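You operate a simulated robot arm through the tools that you are given. There is no shell and no other tool. Be economical: measure what you need, move in short steps, check, and stop when the job is done.

Carry out the task below with a simulated robot arm. There is one attempt and no reset: what you move stays moved.

TASK
Slide the red towel tray off the blue smear and set up the bag stand in it.
Fine: slide it towards the sink; white towel stacked on the teal one; stand upright in the tray, then the bag roll right down its peg.
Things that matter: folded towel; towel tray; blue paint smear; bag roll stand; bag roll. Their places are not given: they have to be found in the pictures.

It is judged by the outcome, as a careful person would: the job done as asked, and still so three seconds after it is handed in. It fails if anything else is knocked over, pushed out of place, dropped, spilled or broken.

THE ROBOT
A 6-joint arm with a two-finger parallel gripper, fixed in place. Base frame: the origin is at the foot of the arm, x ahead of it, y to its left, z up; the work surface is at about z = 940. Units: mm, degrees, N and s.
With the tool pointing down near the work surface it reaches from about 220 to 660 mm from the base axis. Its first joint turns from -66.0 to 66.0 degrees. Payload 2.9 kg.
The tool frame sits at the grasp point between the pads (the TCP): z along the fingers, y along the line on which they close. The tips reach 30 mm beyond it. The gripper opens to 110 mm. The fingers are 20 mm wide and 10 mm thick; the gripper's body (48 by 112 mm) begins 55 mm behind the TCP.
Orientation is told as [roll, pitch, yaw] about the base's x, y, z axes, in that order, counted from this pose: with the fingers straight down and closing along the base's y, the tool's x points along the base's -x, its y along +y and its z along -z.

THE INTERFACE
- The arm moves only by the tool send_rows. Its argument "deltas" is text: rows parted by semicolons, each of 7 numbers parted by spaces: the shift along the tool's x, y, z in units of 200 mm (1.0 is 200 mm), then the turn, a rotation vector about the tool's x, y, z in units of 90 degrees (1.0 is 90 degrees), then the gripper command, from -1 (shut) to 1 (fully open), values between in proportion. In form: tx ty tz rx ry rz hand; .... A call has 1 to 20 rows; each row is the pose to reach, as a shift and turn from the pose commanded when the call began, along the tool's axes at that moment. A call with a number of a shift or a turn outside -1 to 1 is refused whole. Each row takes 0.2 s and may step no farther than 50 mm and 8.6 degrees from the row before; otherwise, or with a gripper value out of range, the whole call is refused. A pose out of reach is approached as far as the arm can. The call stops where the force on the tool passes 40 N (or 10 N more than at its start, if that is more) or the arm is blocked; 0.2 s more then pass. The fingers move at their own pace (about 108 mm/s each) and stop on an object; they squeeze with about 35 N. The grip force told is the motor's: it shows also when the fingers shut on nothing. Time passes only in rows, and 0.2 s behind the last, so rows that repeat a pose let the fingers close. It gives the time, the measured TCP pose, the force on the tool (base axes), the opening and the grip force at its end, in the units of the frame above (readings bear some noise).
- Cameras (640 x 400 px; columns grow to the right, rows downward): "scene" is fixed at [77.1, 446.2, 1396.3]; the picture's right is [-0.72, -0.70, 0.00], its down [-0.35, 0.36, -0.86] and it looks along [0.60, -0.62, -0.50] (base axes); focal length 247 px, centre (320, 200). "wrist" rides on the gripper at [-36, 0, -57] in the tool frame; the picture's right is [0.00, -1.00, 0.00], its down [0.97, 0.00, -0.24] and it looks along [0.24, 0.00, 0.97] (tool axes); focal length 218 px, centre (320, 200).
- get_image(camera): a new picture of that camera. It takes no simulated time.
- probe_pixels(camera, pixels): for up to 12 pixels [column, row] of the newest picture of that camera ("zoom" is the newest enlarged one), the place [x, y, z] in the base frame of the surface seen there, good to about 3 mm, but the place of the scene camera against the robot may be out by one fixed shift of up to 18 mm in any direction. It takes no simulated time.
- enlarge(camera, box): a new picture of the part [left, top, right, bottom] of that camera's present view, enlarged. It takes no simulated time.
- close_job(): hands the job in; it is judged then, once.

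Go step by step. Measure first, check grasps and placings, and put right what went wrong. The budget is 80 turns and 38 pictures, counting those below and the enlarged ones. Unless the task says otherwise, let go and move clear before handing in, and close with one line.

The tools are called after ">>>" as name(argument=value, ...) on one line, values as JSON. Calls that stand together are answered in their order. send_rows: Moves the arm, as the interface text tells. Its arguments: {"type":"object","properties":{"deltas":{"type":"string"}},"required":["deltas"]} The other tools are called the same way: get_image (camera) takes a picture; probe_pixels (camera, pixels) gives the place of the surface under pixels of a picture; enlarge (camera, box) takes an enlarged picture of a part of a camera's view; close_job () hands the job in.

At the start:

```text
t: 0.0
eef_pos: [364.2, -49.5, 1279.1]
tool_rot: [0.1, 0.0, 0.0]
contact_force: [-0.1, 0.8, 0.0]
gripper_width: 110.0
grasp_force: 0.1
```

scene: 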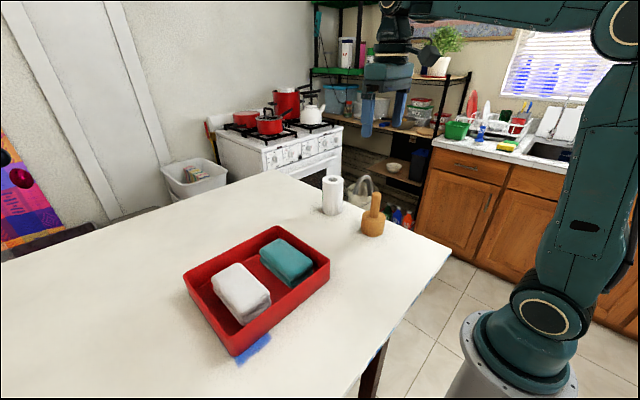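
wrist: 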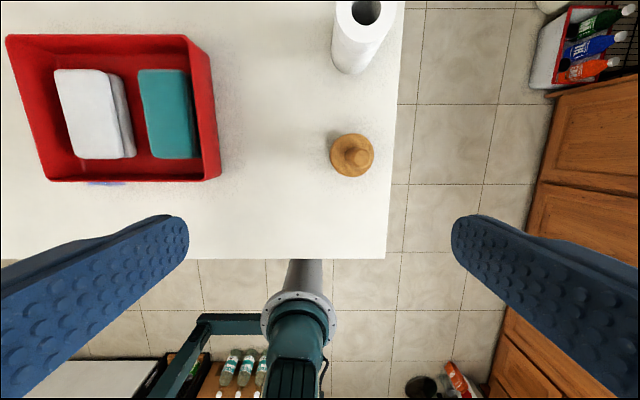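

The scene shows the red tray at about (257,285) with the white towel (240,292) and teal towel (286,262), the blue smear at (253,348), the stand at (373,215) and the roll at (332,195). I'll measure these first.

>>> probe_pixels(camera="wrist", pixels=[[92, 112], [128, 115], [170, 115], [218, 178], [187, 37], [8, 38], [48, 180], [105, 183], [352, 155], [352, 140], [366, 12], [350, 72]])

>>> probe_pixels(camera="scene", pixels=[[240, 285], [286, 258], [278, 228], [329, 262], [235, 354], [185, 277], [257, 345], [376, 195], [372, 222], [332, 178], [560, 150], [257, 262]])

>>> enlarge(camera="scene", box=[170, 160, 410, 370])

>>> enlarge(camera="wrist", box=[0, 0, 410, 256])

```text
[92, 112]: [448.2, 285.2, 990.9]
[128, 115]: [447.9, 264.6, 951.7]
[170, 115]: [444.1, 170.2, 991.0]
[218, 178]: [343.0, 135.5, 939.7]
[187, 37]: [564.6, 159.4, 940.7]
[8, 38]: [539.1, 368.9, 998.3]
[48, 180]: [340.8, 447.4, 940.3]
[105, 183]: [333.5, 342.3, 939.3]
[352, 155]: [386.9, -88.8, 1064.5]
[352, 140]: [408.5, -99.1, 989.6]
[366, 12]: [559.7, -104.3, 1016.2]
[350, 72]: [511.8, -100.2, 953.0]
```

```text
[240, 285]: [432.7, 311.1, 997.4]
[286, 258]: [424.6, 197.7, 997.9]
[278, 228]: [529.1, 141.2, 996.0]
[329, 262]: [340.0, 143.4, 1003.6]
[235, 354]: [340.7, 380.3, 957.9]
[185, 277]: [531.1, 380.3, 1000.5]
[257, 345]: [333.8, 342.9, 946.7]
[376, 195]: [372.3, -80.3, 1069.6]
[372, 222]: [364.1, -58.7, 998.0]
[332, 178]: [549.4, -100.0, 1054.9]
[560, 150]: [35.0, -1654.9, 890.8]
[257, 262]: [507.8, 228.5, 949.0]
```

```text
1.90 times, centred on (290, 265) of scene
```

zoom: 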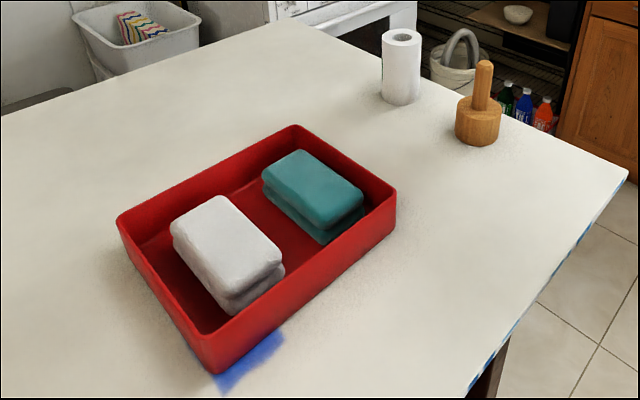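

```text
1.56 times, centred on (205, 128) of wrist
```

zoom: 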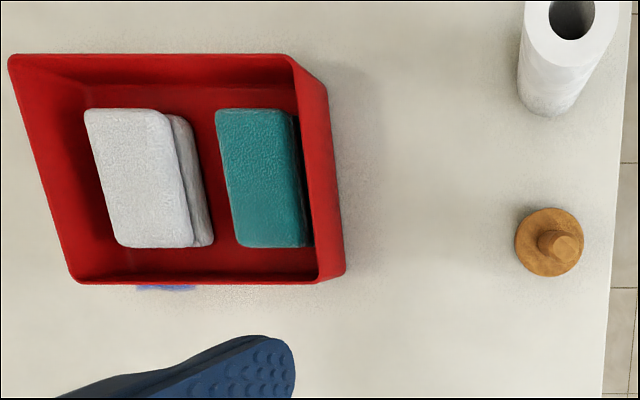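

Taking the wrist readings, the tray spans about x 343–546 and y 133–372, with its rim at z≈1000, so "towards the sink" means -y. I'll turn the gripper 90° and go to the tray's +y side so I can push it with two open fingers.

>>> send_rows(deltas="-0.037 0.091 0 0 0 -0.091 1; -0.074 0.182 0 0 0 -0.182 1; -0.11 0.273 0 0 0 -0.273 1; -0.147 0.364 0 0 0 -0.364 1; -0.184 0.455 0 0 0 -0.455 1; -0.22 0.545 0 0 0 -0.545 1; -0.257 0.636 0 0 0 -0.636 1; -0.294 0.727 0 0 0 -0.727 1; -0.33 0.818 0 0 0 -0.818 1; -0.367 0.909 0 0 0 -0.909 1; -0.404 1 0 0 0 -1 1")

```text
t: 2.4
eef_pos: [444.0, 152.1, 1278.3]
tool_rot: [0.0, -0.1, 90.1]
contact_force: [0.3, -0.1, -0.3]
gripper_width: 109.8
grasp_force: 0.1
```

The turn worked: tool x is now base -y. Next I'll move out past the tray's left wall, descend part way and look.

>>> send_rows(deltas="-0.2 0 0 0 0 0 1; -0.4 0 0 0 0 0 1; -0.6 0 0.1 0 0 0 1; -0.8 0 0.25 0 0 0 1; -1 0 0.4 0 0 0 1")

>>> get_image(camera="wrist")

```text
t: 3.6
eef_pos: [446.3, 349.2, 1196.1]
tool_rot: [-0.1, 0.1, 90.0]
contact_force: [-0.1, -0.5, 0.3]
gripper_width: 110.0
grasp_force: 0.0
```

```text
33 pictures are left
```

wrist: 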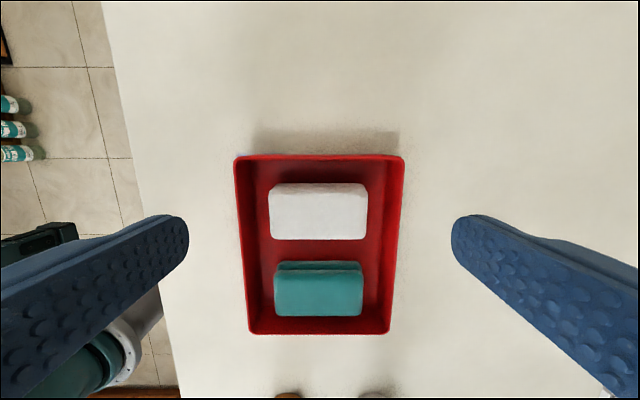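

The tray is seen from above, with its far (+y) rim at row 156 and columns 235–404. I'll probe the rim.

>>> probe_pixels(camera="wrist", pixels=[[320, 157], [238, 160], [401, 160], [386, 331], [251, 331], [320, 332], [318, 215], [272, 215], [364, 215], [318, 295], [320, 187], [320, 250]])

```text
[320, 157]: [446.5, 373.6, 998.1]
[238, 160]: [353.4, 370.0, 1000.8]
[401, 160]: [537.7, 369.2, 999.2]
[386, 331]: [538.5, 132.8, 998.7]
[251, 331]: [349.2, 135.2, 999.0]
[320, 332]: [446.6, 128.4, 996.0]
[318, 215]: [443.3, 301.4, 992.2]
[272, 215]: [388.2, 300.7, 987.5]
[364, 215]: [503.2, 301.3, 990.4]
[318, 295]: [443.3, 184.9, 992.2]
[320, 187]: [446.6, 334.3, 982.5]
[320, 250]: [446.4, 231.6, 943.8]
```

The tray rim is x 348–543 and y 130–374. I'll go down outside the +y wall at y≈405.

>>> send_rows(deltas="-0.14 0 0 0 0 0 1; -0.28 0 0.05 0 0 0 1; -0.28 0 0.25 0 0 0 1; -0.28 0 0.45 0 0 0 1; -0.28 0 0.65 0 0 0 1; -0.28 0 0.8 0 0 0 1; -0.28 0 0.95 0 0 0 1; -0.28 0 1 0 0 0 1")

>>> send_rows(deltas="0 0 0.03 0 0 0 1; 0 0 0.07 0 0 0 1; 0.03 0 0.07 0 0 0 1; 0.06 0 0.07 0 0 0 1; 0.09 0 0.07 0 0 0 1; 0.12 0 0.07 0 0 0 1; 0.15 0 0.07 0 0 0 1; 0.18 0 0.07 0 0 0 1; 0.21 0 0.07 0 0 0 1; 0.24 0 0.07 0 0 0 1; 0.27 0 0.07 0 0 0 1; 0.3 0 0.07 0 0 0 1")

>>> get_image(camera="scene")

```text
t: 5.4
eef_pos: [447.3, 406.0, 998.3]
tool_rot: [0.1, 0.0, 90.0]
contact_force: [0.1, -0.5, -0.9]
gripper_width: 110.0
grasp_force: 0.0
out of reach, approached as far as the arm can: row 2
```

```text
t: 8.0
eef_pos: [444.7, 344.4, 982.9]
tool_rot: [-0.1, -0.1, 89.9]
contact_force: [-0.1, 2.0, 0.7]
gripper_width: 109.8
grasp_force: 0.1
```

```text
32 pictures are left
```

scene: 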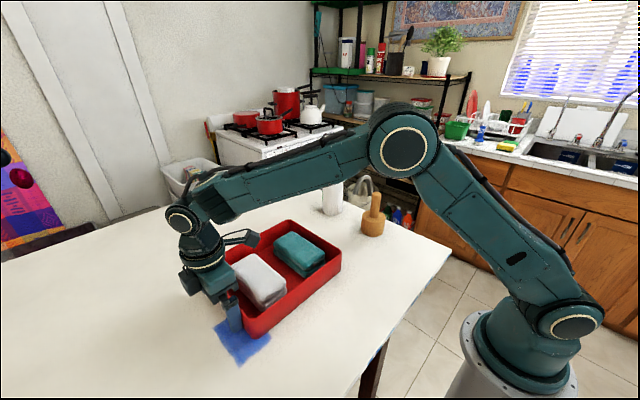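

The push works with only about 2 N and more of the smear shows at (243,342). I'll push on another 70 mm.

>>> send_rows(deltas="0.03 0 0 0 0 0 1; 0.06 0 0 0 0 0 1; 0.09 0 0 0 0 0 1; 0.12 0 0 0 0 0 1; 0.15 0 0 0 0 0 1; 0.18 0 0 0 0 0 1; 0.21 0 0 0 0 0 1; 0.24 0 0 0 0 0 1; 0.27 0 0 0 0 0 1; 0.3 0 0 0 0 0 1; 0.33 0 0 0 0 0 1; 0.36 0 0 0 0 0 1")

>>> get_image(camera="scene")

```text
t: 10.6
eef_pos: [444.6, 274.3, 983.0]
tool_rot: [0.0, 0.0, 90.0]
contact_force: [-1.2, 1.7, -0.5]
gripper_width: 110.2
grasp_force: 0.2
```

```text
31 pictures are left
```

scene: 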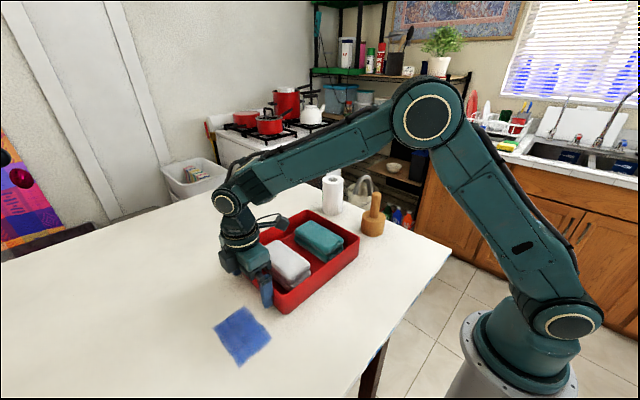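

The smear at (242,335) is fully clear and the tray is well off it. I'll back away, rise and look down at the tray with yaw 0.

>>> send_rows(deltas="-0.08 0 0 0 0 0 1; -0.16 0 0 0 0 0 1; -0.16 0 -0.2 0 0 0 1; -0.16 0 -0.4 0 0 0 1; -0.16 0 -0.6 0 0 0 1; -0.16 0 -0.8 0 0 0 1; -0.16 0 -1 0 0 0 1")

>>> send_rows(deltas="0.05 0 0 0 0 0.09 1; 0.1 0 0 0 0 0.18 1; 0.16 0 0 0 0 0.27 1; 0.22 0.03 0 0 0 0.36 1; 0.28 0.06 0 0 0 0.45 1; 0.34 0.09 0 0 0 0.54 1; 0.4 0.12 0 0 0 0.63 1; 0.46 0.15 0 0 0 0.72 1; 0.52 0.18 0 0 0 0.81 1; 0.56 0.2 0 0 0 0.9 1; 0.58 0.2 0 0 0 1 1")

>>> get_image(camera="wrist")

```text
t: 12.2
eef_pos: [444.3, 304.6, 1185.5]
tool_rot: [0.1, 0.0, 89.9]
contact_force: [0.9, 0.0, -0.9]
gripper_width: 110.0
grasp_force: 0.1
```

```text
refused: row 11 steps farther than a row can; nothing moved
```

```text
30 pictures are left
```

wrist: 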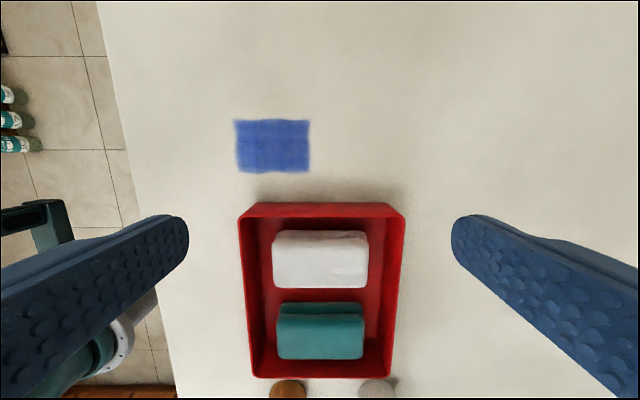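

The last row was too big a turn. The smear (272,145) is clear of the tray's wall at row 205. I'll measure here and redo the turn in smaller steps.

>>> probe_pixels(camera="wrist", pixels=[[320, 235], [320, 283], [320, 260], [275, 260], [367, 260], [320, 310], [320, 335], [280, 335], [362, 335], [320, 207], [320, 375], [272, 170]])

>>> send_rows(deltas="0.05 0 0 0 0 0.085 1; 0.1 0 0 0 0 0.17 1; 0.16 0 0 0 0 0.25 1; 0.22 0.03 0 0 0 0.34 1; 0.28 0.06 0 0 0 0.42 1; 0.34 0.09 0 0 0 0.5 1; 0.4 0.12 0 0 0 0.59 1; 0.46 0.15 0 0 0 0.67 1; 0.52 0.18 0 0 0 0.75 1; 0.56 0.2 0 0 0 0.84 1; 0.58 0.2 0 0 0 0.92 1; 0.58 0.2 0 0 0 1 1")

>>> get_image(camera="wrist")

```text
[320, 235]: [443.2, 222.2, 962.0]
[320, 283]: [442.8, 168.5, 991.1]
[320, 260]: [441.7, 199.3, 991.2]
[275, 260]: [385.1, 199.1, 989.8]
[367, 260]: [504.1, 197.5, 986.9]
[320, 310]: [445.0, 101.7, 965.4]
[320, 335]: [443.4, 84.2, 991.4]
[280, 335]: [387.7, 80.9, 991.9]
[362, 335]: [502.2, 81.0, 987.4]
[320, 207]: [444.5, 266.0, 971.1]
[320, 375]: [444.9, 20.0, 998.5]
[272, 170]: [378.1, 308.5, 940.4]
```

```text
t: 14.8
eef_pos: [404.2, 190.1, 1182.4]
tool_rot: [0.1, 0.0, -0.2]
contact_force: [0.7, 0.6, -0.4]
gripper_width: 110.0
grasp_force: 0.0
```

```text
29 pictures are left
```

wrist: 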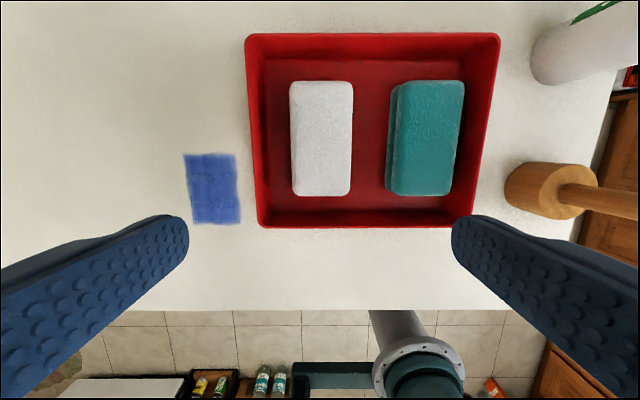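

The white towel is at columns 290–352 and rows 80–196, the teal at 390–465. I'll probe their edges.

>>> probe_pixels(camera="wrist", pixels=[[293, 140], [349, 140], [321, 84], [321, 193], [321, 140], [387, 150], [400, 140], [461, 140], [430, 84], [430, 192], [370, 140], [270, 140]])

```text
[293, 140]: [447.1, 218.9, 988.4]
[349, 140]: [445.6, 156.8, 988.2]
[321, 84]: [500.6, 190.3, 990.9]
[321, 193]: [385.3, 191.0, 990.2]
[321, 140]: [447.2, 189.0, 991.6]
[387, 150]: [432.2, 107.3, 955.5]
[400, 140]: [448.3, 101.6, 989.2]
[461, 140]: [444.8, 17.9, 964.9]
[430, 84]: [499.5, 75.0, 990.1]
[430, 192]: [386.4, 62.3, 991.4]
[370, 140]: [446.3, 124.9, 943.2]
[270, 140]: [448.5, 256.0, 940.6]
```

White towel: centre (443,188), about 68 wide in y, top 991. I'll open to about 92 mm, descend around it and close.

>>> send_rows(deltas="-0.1 -0.01 0.1 0 0 0 0.67; -0.195 -0.01 0.25 0 0 0 0.67; -0.195 -0.01 0.45 0 0 0 0.67; -0.195 -0.01 0.65 0 0 0 0.67; -0.195 -0.01 0.8 0 0 0 0.67; -0.195 -0.01 0.9 0 0 0 0.67; -0.195 -0.01 0.985 0 0 0 0.67; -0.195 -0.01 0.985 0 0 0 0.67")

>>> send_rows(deltas="0 0 0 0 0 0 0; 0 0 0 0 0 0 -0.3; 0 0 0 0 0 0 -0.3; 0 0 0 0 0 0 -0.3; 0 0 -0.05 0 0 0 -0.3; 0 0 -0.15 0 0 0 -0.3; 0 0 -0.3 0 0 0 -0.3; 0 0 -0.45 0 0 0 -0.3")

>>> get_image(camera="scene")

>>> get_image(camera="wrist")

```text
t: 16.6
eef_pos: [442.2, 185.8, 986.9]
tool_rot: [0.0, 0.0, 0.0]
contact_force: [0.0, -0.7, 0.8]
gripper_width: 91.8
grasp_force: 0.1
```

```text
t: 18.4
eef_pos: [443.7, 187.5, 1075.5]
tool_rot: [0.0, 0.0, 0.1]
contact_force: [-1.0, -0.3, -1.7]
gripper_width: 71.1
grasp_force: 35.4
```

```text
28 pictures are left
```

scene: 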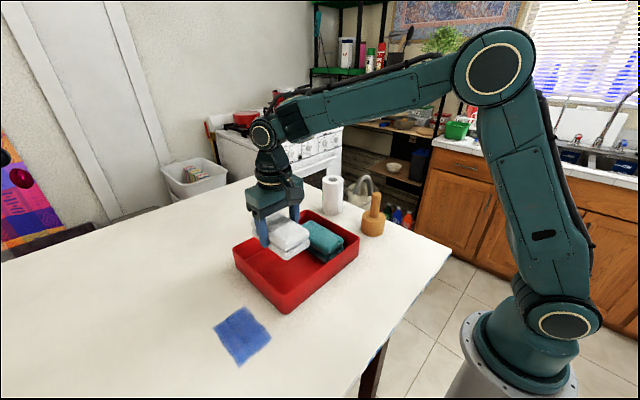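

```text
27 pictures are left
```

wrist: 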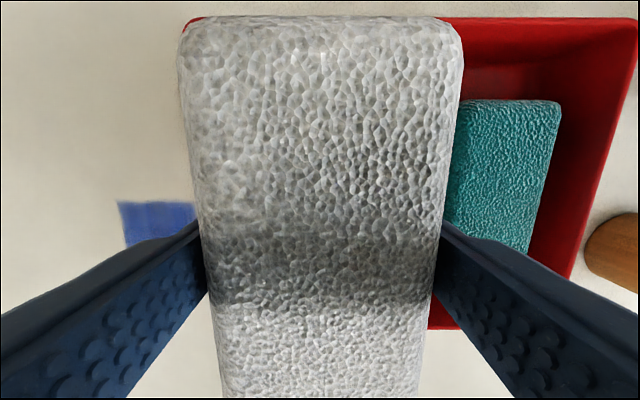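

The white towel is held at 71 mm. I'll probe the teal towel's right edge in the wrist picture to centre the placing.

>>> probe_pixels(camera="wrist", pixels=[[553, 150], [540, 200], [470, 200], [510, 104], [520, 150]])

>>> probe_pixels(camera="scene", pixels=[[316, 222], [343, 240], [325, 236], [335, 248]])

```text
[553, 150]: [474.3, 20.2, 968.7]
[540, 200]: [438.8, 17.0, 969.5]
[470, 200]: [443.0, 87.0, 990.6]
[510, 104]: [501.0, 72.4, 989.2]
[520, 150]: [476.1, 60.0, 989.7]
```

```text
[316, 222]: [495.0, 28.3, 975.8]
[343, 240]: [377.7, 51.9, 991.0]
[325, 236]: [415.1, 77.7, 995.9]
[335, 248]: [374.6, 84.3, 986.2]
```

The teal towel's centre is about (443,72). I'll carry the white towel over it and lower until just in contact.

>>> send_rows(deltas="0 -0.1 0 0 0 0 -0.3; 0 -0.25 0 0 0 0 -0.3; 0 -0.4 0 0 0 0 -0.3; 0 -0.52 0 0 0 0 -0.3; 0 -0.578 0 0 0 0 -0.3; 0 -0.578 0 0 0 0 -0.3; 0 -0.578 0.08 0 0 0 -0.3; 0 -0.578 0.14 0 0 0 -0.3; 0 -0.578 0.18 0 0 0 -0.3; 0 -0.578 0.195 0 0 0 -0.3; 0 -0.578 0.195 0 0 0 -0.3")

>>> get_image(camera="scene")

```text
t: 20.8
eef_pos: [443.8, 72.1, 1038.8]
tool_rot: [0.0, 0.0, 0.0]
contact_force: [-0.3, 0.4, -1.6]
gripper_width: 71.4
grasp_force: 35.0
```

```text
26 pictures are left
```

scene: 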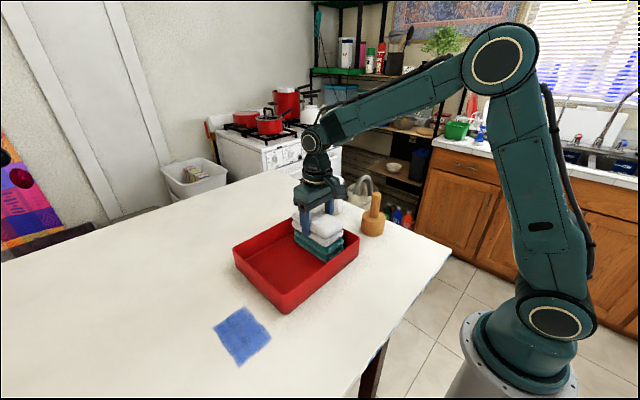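

There's no contact yet, so I'll lower a few mm more in small steps and watch the force.

>>> send_rows(deltas="0 0 0.01 0 0 0 -0.3; 0 0 0.02 0 0 0 -0.3; 0 0 0.02 0 0 0 -0.3")

>>> enlarge(camera="scene", box=[220, 160, 400, 320])

```text
t: 21.6
eef_pos: [444.1, 72.9, 1034.7]
tool_rot: [0.0, -0.1, -0.1]
contact_force: [-2.0, 0.5, 4.3]
gripper_width: 71.2
grasp_force: 35.1
```

```text
2.50 times, centred on (310, 240) of scene
```

zoom: 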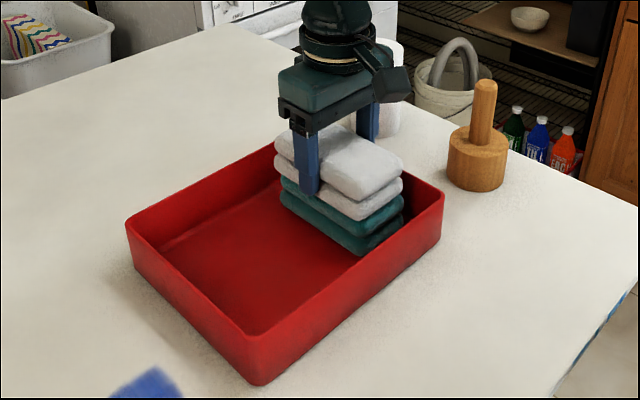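

Contact is made (+6 N) and the stack looks aligned. I'll release and rise.

>>> send_rows(deltas="0 0 0 0 0 0 0.45; 0 0 0 0 0 0 0.6; 0 0 0 0 0 0 0.6; 0 0 -0.1 0 0 0 0.6; 0 0 -0.25 0 0 0 0.6; 0 0 -0.45 0 0 0 0.6; 0 0 -0.65 0 0 0 0.6; 0 0 -0.85 0 0 0 0.6; 0 0 -1 0 0 0 0.6")

>>> get_image(camera="wrist")

```text
t: 23.6
eef_pos: [443.7, 74.0, 1234.5]
tool_rot: [0.0, 0.0, -0.2]
contact_force: [0.6, 0.8, 0.1]
gripper_width: 87.9
grasp_force: 0.1
```

```text
24 pictures are left
```

wrist: 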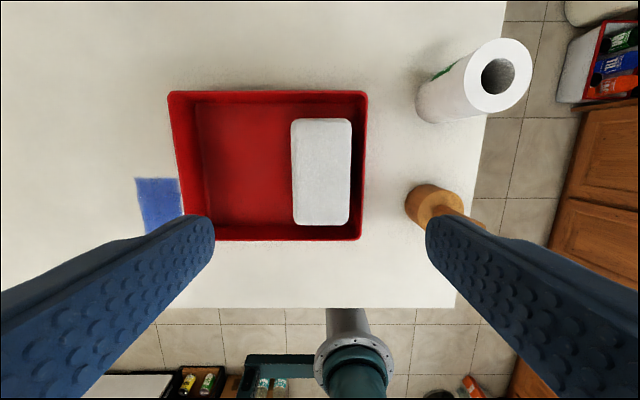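

The stack is good. Now I'll move above the stand and roll to measure them.

>>> send_rows(deltas="0 -0.2 0 0 0 0 0.6; 0 -0.4 0 0 0 0 0.6; 0 -0.6 0 0 0 0 0.6; 0.05 -0.8 0 0 0 0 0.6; 0.1 -0.82 0 0 0 0 0.6; 0.15 -0.82 0 0 0 0 0.6")

>>> get_image(camera="wrist")

```text
t: 25.0
eef_pos: [413.7, -90.7, 1234.3]
tool_rot: [0.0, 0.0, 0.0]
contact_force: [-0.3, -0.4, -0.2]
gripper_width: 88.2
grasp_force: 0.2
```

```text
23 pictures are left
```

wrist: 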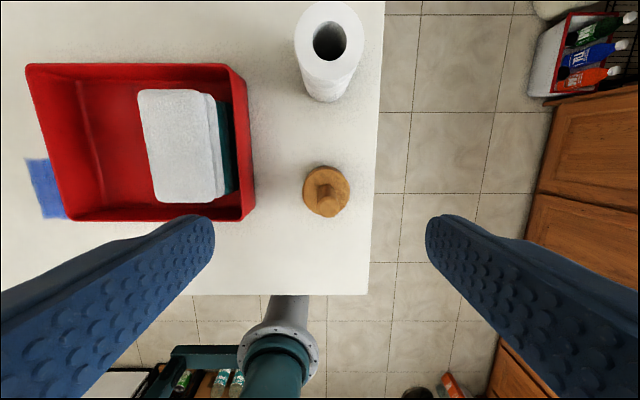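

>>> enlarge(camera="wrist", box=[260, 0, 400, 220])

>>> probe_pixels(camera="wrist", pixels=[[324, 189], [326, 172], [308, 195], [344, 190], [326, 212], [302, 30], [357, 30], [329, 8], [329, 70], [315, 40], [346, 40], [330, 30]])

```text
1.82 times, centred on (330, 110) of wrist
```

zoom: 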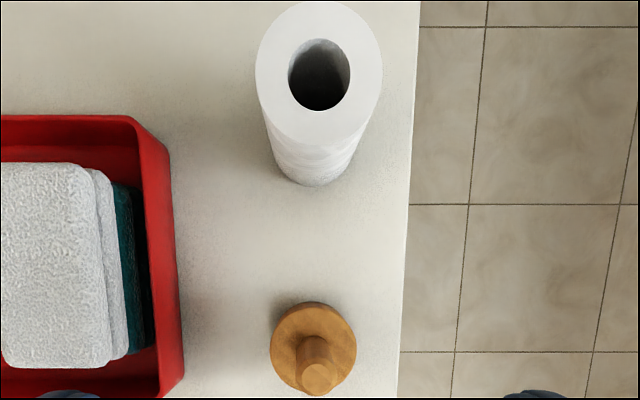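

```text
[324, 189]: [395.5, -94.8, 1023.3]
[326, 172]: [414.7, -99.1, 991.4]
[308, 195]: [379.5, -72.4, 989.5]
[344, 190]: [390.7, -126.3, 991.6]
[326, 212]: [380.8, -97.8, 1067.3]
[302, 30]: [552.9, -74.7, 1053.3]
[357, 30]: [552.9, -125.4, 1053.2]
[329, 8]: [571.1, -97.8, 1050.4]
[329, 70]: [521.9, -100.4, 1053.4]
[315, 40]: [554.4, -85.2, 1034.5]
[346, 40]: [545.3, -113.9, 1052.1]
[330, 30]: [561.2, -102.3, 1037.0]
```

Stand: axis ≈(387,-100), base Ø65 topping out at z≈991, peg Ø20 up to 1067. Roll: centre ≈(547,-100), Ø≈59, top 1053, hole Ø≈29. I'll grip the peg.

>>> send_rows(deltas="0.07 -0.025 0.1 0 0 0 0.2; 0.135 -0.047 0.25 0 0 0 0.1; 0.135 -0.047 0.45 0 0 0 0.1; 0.135 -0.047 0.65 0 0 0 0.1; 0.135 -0.047 0.8 0 0 0 0.1; 0.135 -0.047 0.9 0 0 0 0.1; 0.135 -0.047 0.99 0 0 0 0.1; 0.135 -0.047 0.99 0 0 0 0.1")

>>> send_rows(deltas="0 0 0 0 0 0 -0.3; 0 0 0 0 0 0 -0.6; 0 0 0 0 0 0 -1; 0 0 0 0 0 0 -1")

>>> get_image(camera="wrist")

>>> enlarge(camera="scene", box=[280, 120, 460, 260])

```text
t: 26.8
eef_pos: [387.5, -101.9, 1034.5]
tool_rot: [0.0, 0.0, 0.0]
contact_force: [-0.5, 0.2, 0.3]
gripper_width: 60.4
grasp_force: 0.1
```

```text
t: 27.8
eef_pos: [386.9, -102.3, 1033.5]
tool_rot: [0.0, -0.1, 0.1]
contact_force: [0.0, -0.2, -0.3]
gripper_width: 24.2
grasp_force: 36.0
```

```text
21 pictures are left
```

wrist: 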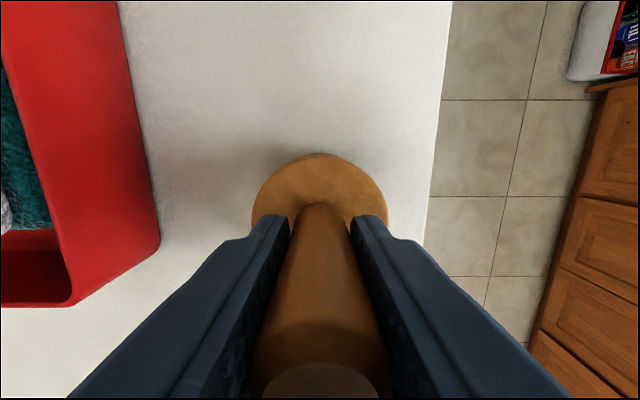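

```text
2.86 times, centred on (370, 190) of scene
```

zoom: 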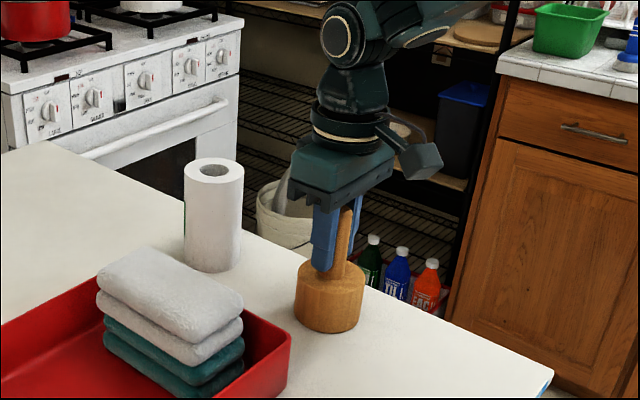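

The peg is gripped at 24 mm. I'll lift 150 mm and carry the stand over the tray.

>>> send_rows(deltas="0 0 -0.05 0 0 0 -1; 0 0 -0.15 0 0 0 -1; 0 0 -0.3 0 0 0 -1; 0 0 -0.5 0 0 0 -1; 0 0 -0.7 0 0 0 -1; 0 0 -0.8 0 0 0 -1; -0.05 0.15 -0.8 0 0 0 -1; -0.1 0.35 -0.8 0 0 0 -1; -0.15 0.55 -0.8 0 0 0 -1; -0.2 0.75 -0.8 0 0 0 -1; -0.25 0.9 -0.8 0 0 0 -1; -0.29 1 -0.8 0 0 0 -1; -0.29 1 -0.8 0 0 0 -1")

>>> get_image(camera="scene")

```text
t: 30.6
eef_pos: [445.2, 97.7, 1196.9]
tool_rot: [0.0, -0.1, -0.1]
contact_force: [-0.1, -0.6, -1.6]
gripper_width: 24.0
grasp_force: 35.1
```

```text
19 pictures are left
```

scene: 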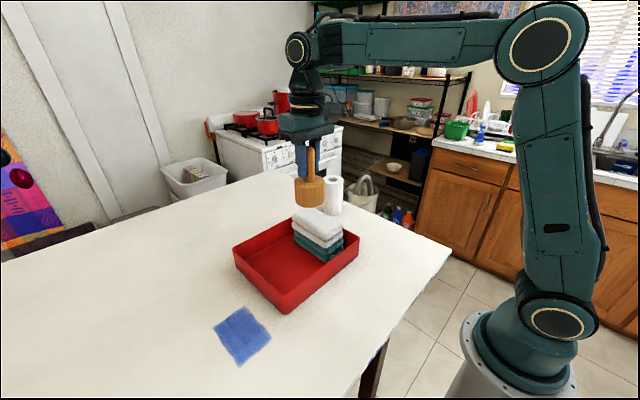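

The stand hangs upright. I'll move to y≈187 over the free floor of the tray and lower to just above it.

>>> send_rows(deltas="0 0.15 0 0 0 0 -1; 0 0.3 0 0 0 0 -1; 0 0.446 0 0 0 0 -1; 0 0.446 0.1 0 0 0 -1; 0 0.446 0.25 0 0 0 -1; 0 0.446 0.4 0 0 0 -1; 0 0.446 0.55 0 0 0 -1; 0 0.446 0.68 0 0 0 -1; 0 0.446 0.74 0 0 0 -1; 0 0.446 0.76 0 0 0 -1; 0 0.446 0.78 0 0 0 -1; 0 0.446 0.79 0 0 0 -1; 0 0.446 0.79 0 0 0 -1")

>>> enlarge(camera="scene", box=[210, 150, 390, 330])

```text
t: 33.4
eef_pos: [445.3, 188.7, 1038.9]
tool_rot: [0.0, -0.2, -0.1]
contact_force: [-3.1, -2.6, 10.6]
gripper_width: 24.0
grasp_force: 34.8
```

```text
2.22 times, centred on (300, 240) of scene
```

zoom: 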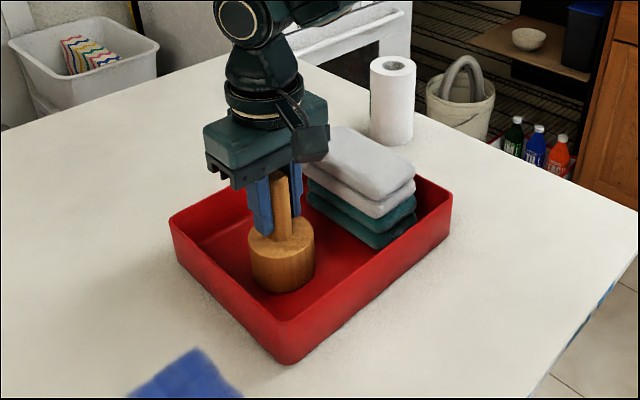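

The stand touches the tray floor (+12 N). I'll release and rise.

>>> send_rows(deltas="0 0 -0.005 0 0 0 -1; 0 0 -0.005 0 0 0 -0.3; 0 0 -0.005 0 0 0 0.1; 0 0 -0.005 0 0 0 0.1; 0 0 -0.1 0 0 0 0.1; 0 0 -0.25 0 0 0 0.1; 0 0 -0.45 0 0 0 0.1; 0 0 -0.65 0 0 0 0.1; 0 0 -0.85 0 0 0 0.1; 0 0 -1 0 0 0 0.1; 0 0 -1 0 0 0 0.1")

>>> get_image(camera="wrist")

```text
t: 35.8
eef_pos: [448.3, 188.8, 1241.3]
tool_rot: [0.0, 0.0, -0.1]
contact_force: [-0.7, -0.4, -0.2]
gripper_width: 60.2
grasp_force: 0.1
```

```text
17 pictures are left
```

wrist: 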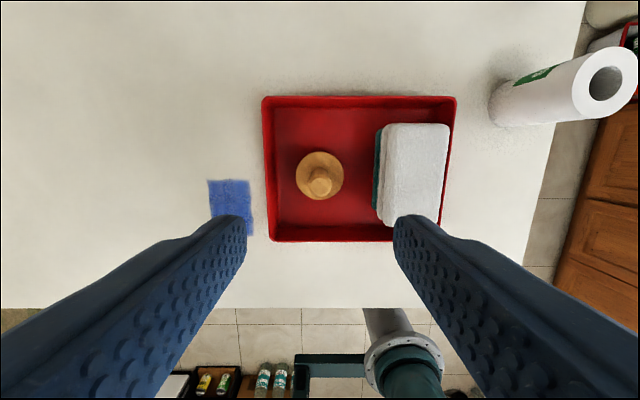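

The stand is upright at (319,180). I'll enlarge to locate the peg top precisely.

>>> enlarge(camera="wrist", box=[288, 146, 352, 210])

>>> probe_pixels(camera="wrist", pixels=[[320, 186], [320, 182], [316, 186], [324, 186], [310, 165], [340, 170], [300, 175], [322, 156], [395, 170], [440, 170], [280, 200], [320, 190]])

```text
6.25 times, centred on (320, 178) of wrist
```

zoom: 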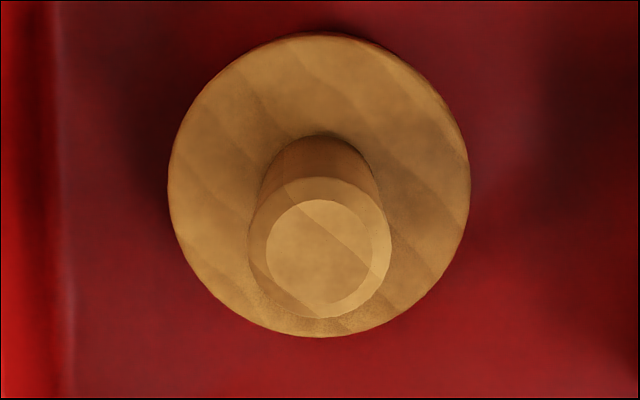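

```text
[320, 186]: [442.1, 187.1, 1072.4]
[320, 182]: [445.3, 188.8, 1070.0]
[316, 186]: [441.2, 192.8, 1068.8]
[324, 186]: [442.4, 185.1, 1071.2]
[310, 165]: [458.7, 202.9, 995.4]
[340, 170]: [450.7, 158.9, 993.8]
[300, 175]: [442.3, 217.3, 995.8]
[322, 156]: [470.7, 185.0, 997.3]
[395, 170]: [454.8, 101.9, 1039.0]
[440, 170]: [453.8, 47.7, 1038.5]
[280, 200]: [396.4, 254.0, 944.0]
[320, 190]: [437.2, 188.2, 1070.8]
```

The peg top is chamfered, which helps, and its centre is at ≈(441.7,188.5,1071). I'll take the same viewing pose over the roll so the two measurements cancel any bias.

>>> send_rows(deltas="-0.05 -0.2 0 0 0 0 0.6; -0.1 -0.4 0 0 0 0 0.6; -0.2 -0.6 0 0 0 0 0.6; -0.3 -0.8 0 0 0 0 0.6; -0.4 -0.98 0 0 0 0 0.6")

>>> send_rows(deltas="-0.03 -0.15 0.02 0 0 0 0.6; -0.08 -0.3 0.05 0 0 0 0.6; -0.12 -0.465 0.09 0 0 0 0.6; -0.12 -0.465 0.09 0 0 0 0.6")

>>> get_image(camera="wrist")

>>> enlarge(camera="wrist", box=[270, 150, 370, 212])

```text
t: 37.0
eef_pos: [522.8, -3.9, 1239.9]
tool_rot: [0.0, -0.1, -0.1]
contact_force: [-0.4, -0.5, -0.7]
gripper_width: 87.8
grasp_force: 0.1
```

```text
t: 38.0
eef_pos: [545.5, -101.7, 1220.6]
tool_rot: [0.0, 0.0, -0.1]
contact_force: [0.0, -0.5, -0.3]
gripper_width: 88.0
grasp_force: 0.2
```

```text
15 pictures are left
```

wrist: 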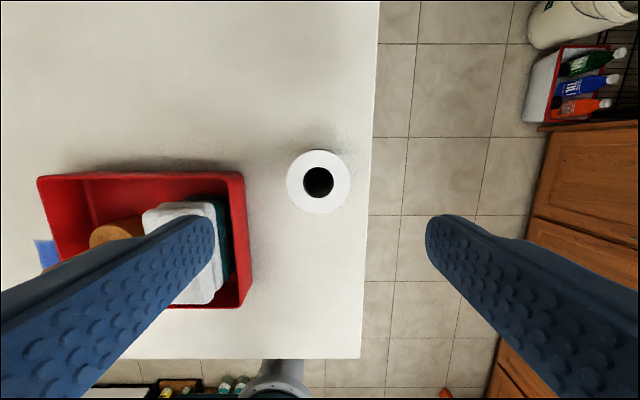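

```text
6.40 times, centred on (320, 181) of wrist
```

zoom: 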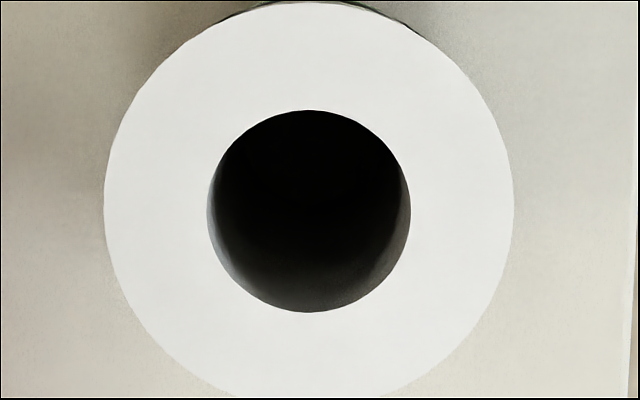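

Roll hole Ø≈33 against peg Ø24, so there is good clearance. The x reading differs from the commanded value, so I'll hold still and read it again.

>>> send_rows(deltas="0 0 0 0 0 0 0.6; 0 0 0 0 0 0 0.6")

>>> send_rows(deltas="0 0 0 0 0 0 0.6")

>>> probe_pixels(camera="wrist", pixels=[[293, 182], [344, 182], [318, 155], [318, 210]])

```text
t: 38.6
eef_pos: [545.8, -101.2, 1221.7]
tool_rot: [-0.1, 0.0, 0.0]
contact_force: [0.5, -0.8, 0.2]
gripper_width: 87.8
grasp_force: 0.1
```

```text
t: 39.0
eef_pos: [544.9, -102.0, 1220.9]
tool_rot: [0.0, -0.1, 0.1]
contact_force: [-0.6, 0.0, 0.3]
gripper_width: 87.9
grasp_force: 0.1
```

```text
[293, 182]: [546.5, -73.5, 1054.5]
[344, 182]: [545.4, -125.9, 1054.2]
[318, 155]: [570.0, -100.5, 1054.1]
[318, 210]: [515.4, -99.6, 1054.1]
```

Readings are steady at (545.4,-101.6). The roll's centre is ≈(544.6,-100), so I'll descend and grip it at z≈1025.

>>> send_rows(deltas="0.004 0.008 0.15 0 0 0 0.6; 0.004 0.008 0.35 0 0 0 0.6; 0.004 0.008 0.55 0 0 0 0.6; 0.004 0.008 0.72 0 0 0 0.6; 0.004 0.008 0.86 0 0 0 0.6; 0.004 0.008 0.95 0 0 0 0.6; 0.004 0.008 0.98 0 0 0 0.6; 0.004 0.008 0.98 0 0 0 0.6")

>>> send_rows(deltas="0 0 0 0 0 0 0.3; 0 0 0 0 0 0 0; 0 0 0 0 0 0 -0.3; 0 0 0 0 0 0 -0.3")

>>> get_image(camera="wrist")

```text
t: 40.8
eef_pos: [548.1, -100.2, 1023.5]
tool_rot: [0.0, 0.1, 0.0]
contact_force: [0.2, 0.1, -0.4]
gripper_width: 88.0
grasp_force: 0.0
```

```text
t: 41.8
eef_pos: [547.7, -100.5, 1023.2]
tool_rot: [-0.1, -0.1, 0.0]
contact_force: [-0.6, -0.3, -0.6]
gripper_width: 65.7
grasp_force: 34.9
```

```text
13 pictures are left
```

wrist: 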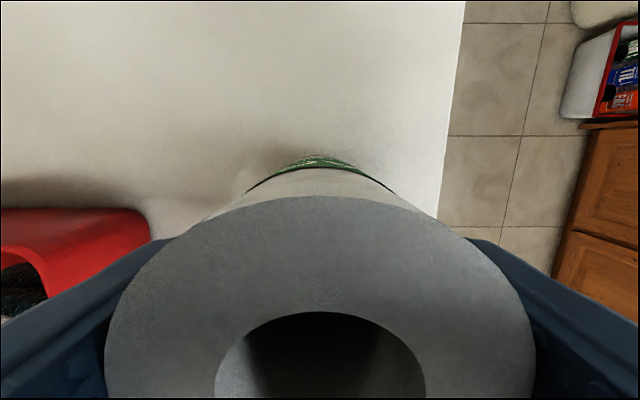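

The roll is gripped at 65.7 mm. I'll probe its top's far edge to get the roll's x offset from the TCP, then lift.

>>> probe_pixels(camera="wrist", pixels=[[320, 199], [320, 250], [320, 309], [250, 360], [390, 360], [320, 205]])

>>> send_rows(deltas="0 0 -0.05 0 0 0 -0.3; 0 0 -0.15 0 0 0 -0.3; 0 0 -0.3 0 0 0 -0.3; 0 0 -0.5 0 0 0 -0.3; 0 0 -0.7 0 0 0 -0.3; 0 0 -0.85 0 0 0 -0.3; 0 0 -0.85 0 0 0 -0.3")

```text
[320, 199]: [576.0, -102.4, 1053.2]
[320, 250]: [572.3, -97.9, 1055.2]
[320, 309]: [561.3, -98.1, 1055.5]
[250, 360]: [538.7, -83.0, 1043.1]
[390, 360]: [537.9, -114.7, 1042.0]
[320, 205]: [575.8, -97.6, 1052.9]
```

```text
t: 43.4
eef_pos: [549.0, -99.1, 1192.4]
tool_rot: [0.0, 0.1, 0.0]
contact_force: [-0.4, 0.6, -1.4]
gripper_width: 65.5
grasp_force: 35.1
```

The roll's centre is 3.2 mm nearer the base in x than the TCP. Target TCP over the peg is ≈(445,189), and the roll's bottom is at ≈1110, so it clears everything on the way.

>>> send_rows(deltas="0.05 0.12 0 0 0 0 -0.3; 0.12 0.3 0 0 0 0 -0.3; 0.19 0.5 0 0 0 0 -0.3; 0.26 0.7 0 0 0 0 -0.3; 0.33 0.87 0 0 0 0 -0.3; 0.39 0.98 0 0 0 0 -0.3; 0.39 0.98 0 0 0 0 -0.3")

>>> send_rows(deltas="0.05 0.15 0 0 0 0 -0.3; 0.1 0.3 0 0 0 0 -0.3; 0.13 0.43 0 0 0 0 -0.3; 0.13 0.46 0 0 0 0 -0.3; 0.13 0.46 0 0 0 0 -0.3; 0.13 0.46 0 0 0 0 -0.3")

```text
t: 45.0
eef_pos: [470.5, 95.5, 1192.4]
tool_rot: [0.1, 0.0, -0.2]
contact_force: [0.2, -0.7, -1.5]
gripper_width: 65.4
grasp_force: 34.8
```

```text
t: 46.4
eef_pos: [443.4, 187.4, 1192.4]
tool_rot: [0.0, 0.1, -0.1]
contact_force: [-0.6, 0.3, -0.5]
gripper_width: 65.2
grasp_force: 35.4
```

I'm within 2 mm, so I'll trim by +1.7 in x and +1.4 in y, lower to just above the peg tip, and look.

>>> send_rows(deltas="-0.008 0.007 0.05 0 0 0 -0.3; -0.008 0.007 0.12 0 0 0 -0.3; -0.008 0.007 0.16 0 0 0 -0.3; -0.008 0.007 0.16 0 0 0 -0.3")

>>> get_image(camera="wrist")

>>> enlarge(camera="scene", box=[250, 150, 350, 270])

```text
t: 47.4
eef_pos: [443.8, 191.4, 1160.9]
tool_rot: [-0.1, 0.0, 0.0]
contact_force: [-0.9, -0.2, -0.5]
gripper_width: 65.7
grasp_force: 34.8
```

```text
12 pictures are left
```

wrist: 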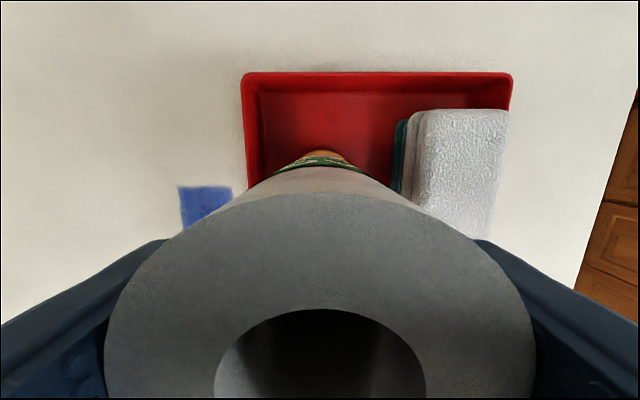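

```text
3.33 times, centred on (300, 210) of scene
```

zoom: 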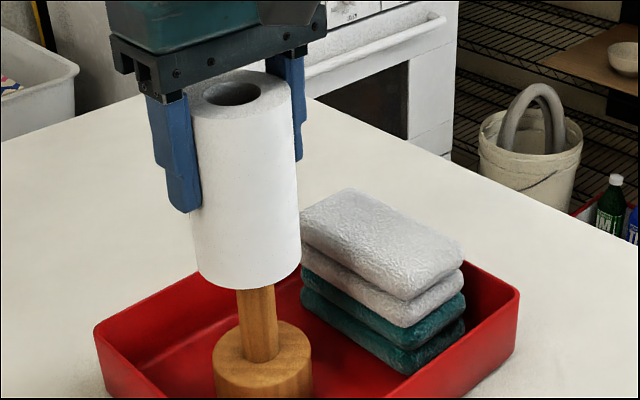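

In the zoom the peg axis (257,295) sits about 4 px right of the roll's axis, and the y reading is 2 mm high. I'll shift y by -3 mm and lower slowly onto the peg.

>>> send_rows(deltas="0 -0.008 0 0 0 0 -0.3; 0 -0.015 0 0 0 0 -0.3; 0 -0.015 0.02 0 0 0 -0.3; 0 -0.015 0.04 0 0 0 -0.3; 0 -0.015 0.06 0 0 0 -0.3; 0 -0.015 0.08 0 0 0 -0.3; 0 -0.015 0.1 0 0 0 -0.3; 0 -0.015 0.1 0 0 0 -0.3")

>>> enlarge(camera="scene", box=[250, 150, 350, 270])

```text
t: 49.2
eef_pos: [445.4, 187.9, 1141.2]
tool_rot: [-0.1, 0.0, 0.1]
contact_force: [-0.8, 0.3, -1.1]
gripper_width: 65.5
grasp_force: 35.3
```

```text
3.33 times, centred on (300, 210) of scene
```

zoom: 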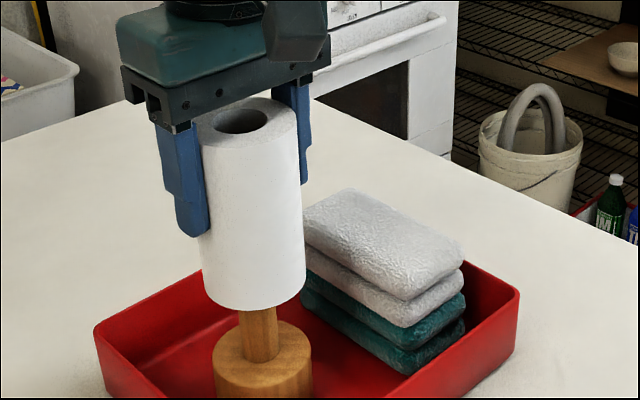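

The roll's bottom is at ≈1059, below the peg top at 1071, with no contact force, so the peg is in the hole. I'll lower on to near the seat (TCP≈1078).

>>> send_rows(deltas="0 0 0.04 0 0 0 -0.3; 0 0 0.08 0 0 0 -0.3; 0 0 0.12 0 0 0 -0.3; 0 0 0.16 0 0 0 -0.3; 0 0 0.2 0 0 0 -0.3; 0 0 0.24 0 0 0 -0.3; 0 0 0.27 0 0 0 -0.3; 0 0 0.29 0 0 0 -0.3; 0 0 0.3 0 0 0 -0.3; 0 0 0.3 0 0 0 -0.3")

```text
t: 51.4
eef_pos: [445.5, 187.8, 1082.2]
tool_rot: [0.0, 0.1, -0.1]
contact_force: [0.2, -0.1, -1.5]
gripper_width: 65.6
grasp_force: 35.0
```

Still free, so I'll take the last few mm in 1 mm steps.

>>> send_rows(deltas="0 0 0.006 0 0 0 -0.3; 0 0 0.012 0 0 0 -0.3; 0 0 0.018 0 0 0 -0.3; 0 0 0.023 0 0 0 -0.3; 0 0 0.023 0 0 0 -0.3")

>>> enlarge(camera="scene", box=[250, 150, 350, 270])

```text
t: 52.6
eef_pos: [445.9, 188.4, 1080.1]
tool_rot: [0.1, 0.0, -0.2]
contact_force: [-6.5, -4.5, 20.4]
gripper_width: 65.4
grasp_force: 35.2
```

```text
3.33 times, centred on (300, 210) of scene
```

zoom: 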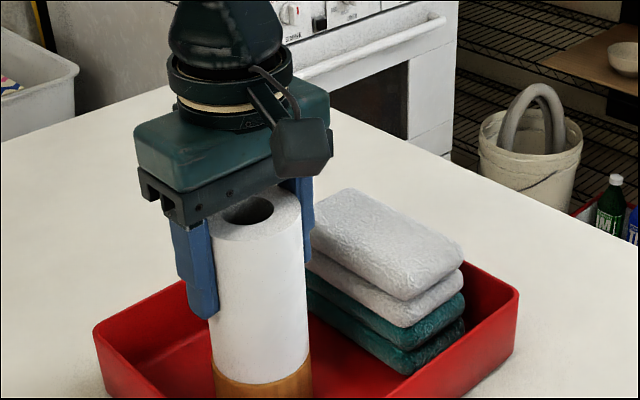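

The roll is seated on the base (+20 N). I'll ease off, open gently and rise straight up.

>>> send_rows(deltas="0 0 -0.012 0 0 0 -0.3; 0 0 -0.014 0 0 0 0.35; 0 0 -0.014 0 0 0 0.5; 0 0 -0.014 0 0 0 0.5; 0 0 -0.1 0 0 0 0.5; 0 0 -0.25 0 0 0 0.5; 0 0 -0.45 0 0 0 0.5; 0 0 -0.65 0 0 0 0.5; 0 0 -0.8 0 0 0 0.5; 0 0 -0.8 0 0 0 0.5")

>>> get_image(camera="scene")

>>> get_image(camera="wrist")

>>> enlarge(camera="scene", box=[200, 150, 370, 370])

```text
t: 54.8
eef_pos: [444.6, 185.5, 1235.8]
tool_rot: [0.1, 0.0, -0.1]
contact_force: [1.6, 0.5, -0.1]
gripper_width: 82.7
grasp_force: 0.0
```

```text
8 pictures are left
```

scene: 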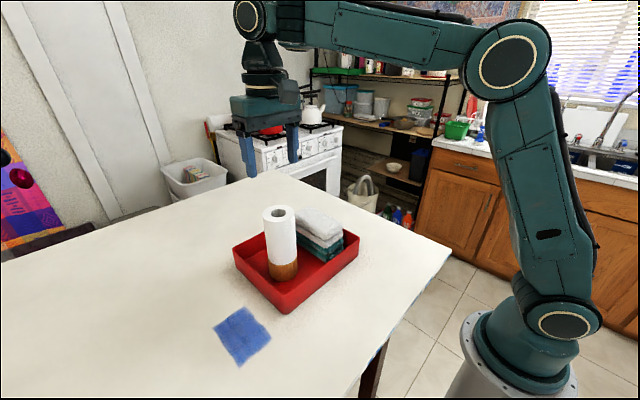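

```text
7 pictures are left
```

wrist: 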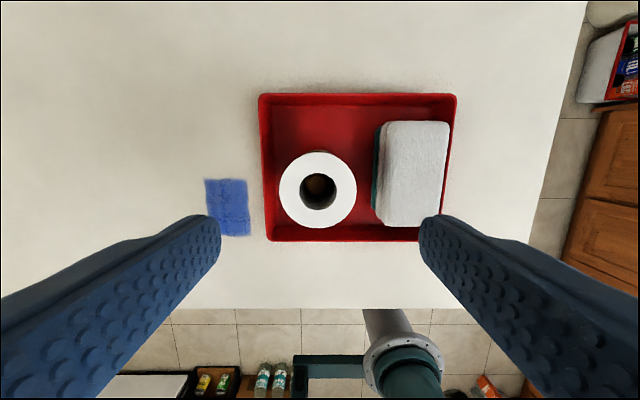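

```text
1.82 times, centred on (285, 260) of scene
```

zoom: 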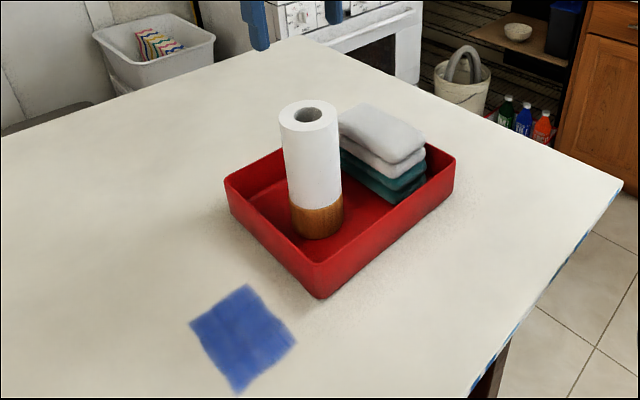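

The tray is clear of the smear, the white towel is on the teal one, and the stand is upright with the roll down on its base. The arm is clear, so I'll hand in.

>>> close_job()

```text
The job is handed in.
```

I slid the tray about 110 mm towards the sink and fully off the blue smear. The white towel is stacked on the teal one, and the stand is upright in the tray with the bag roll right down its peg.
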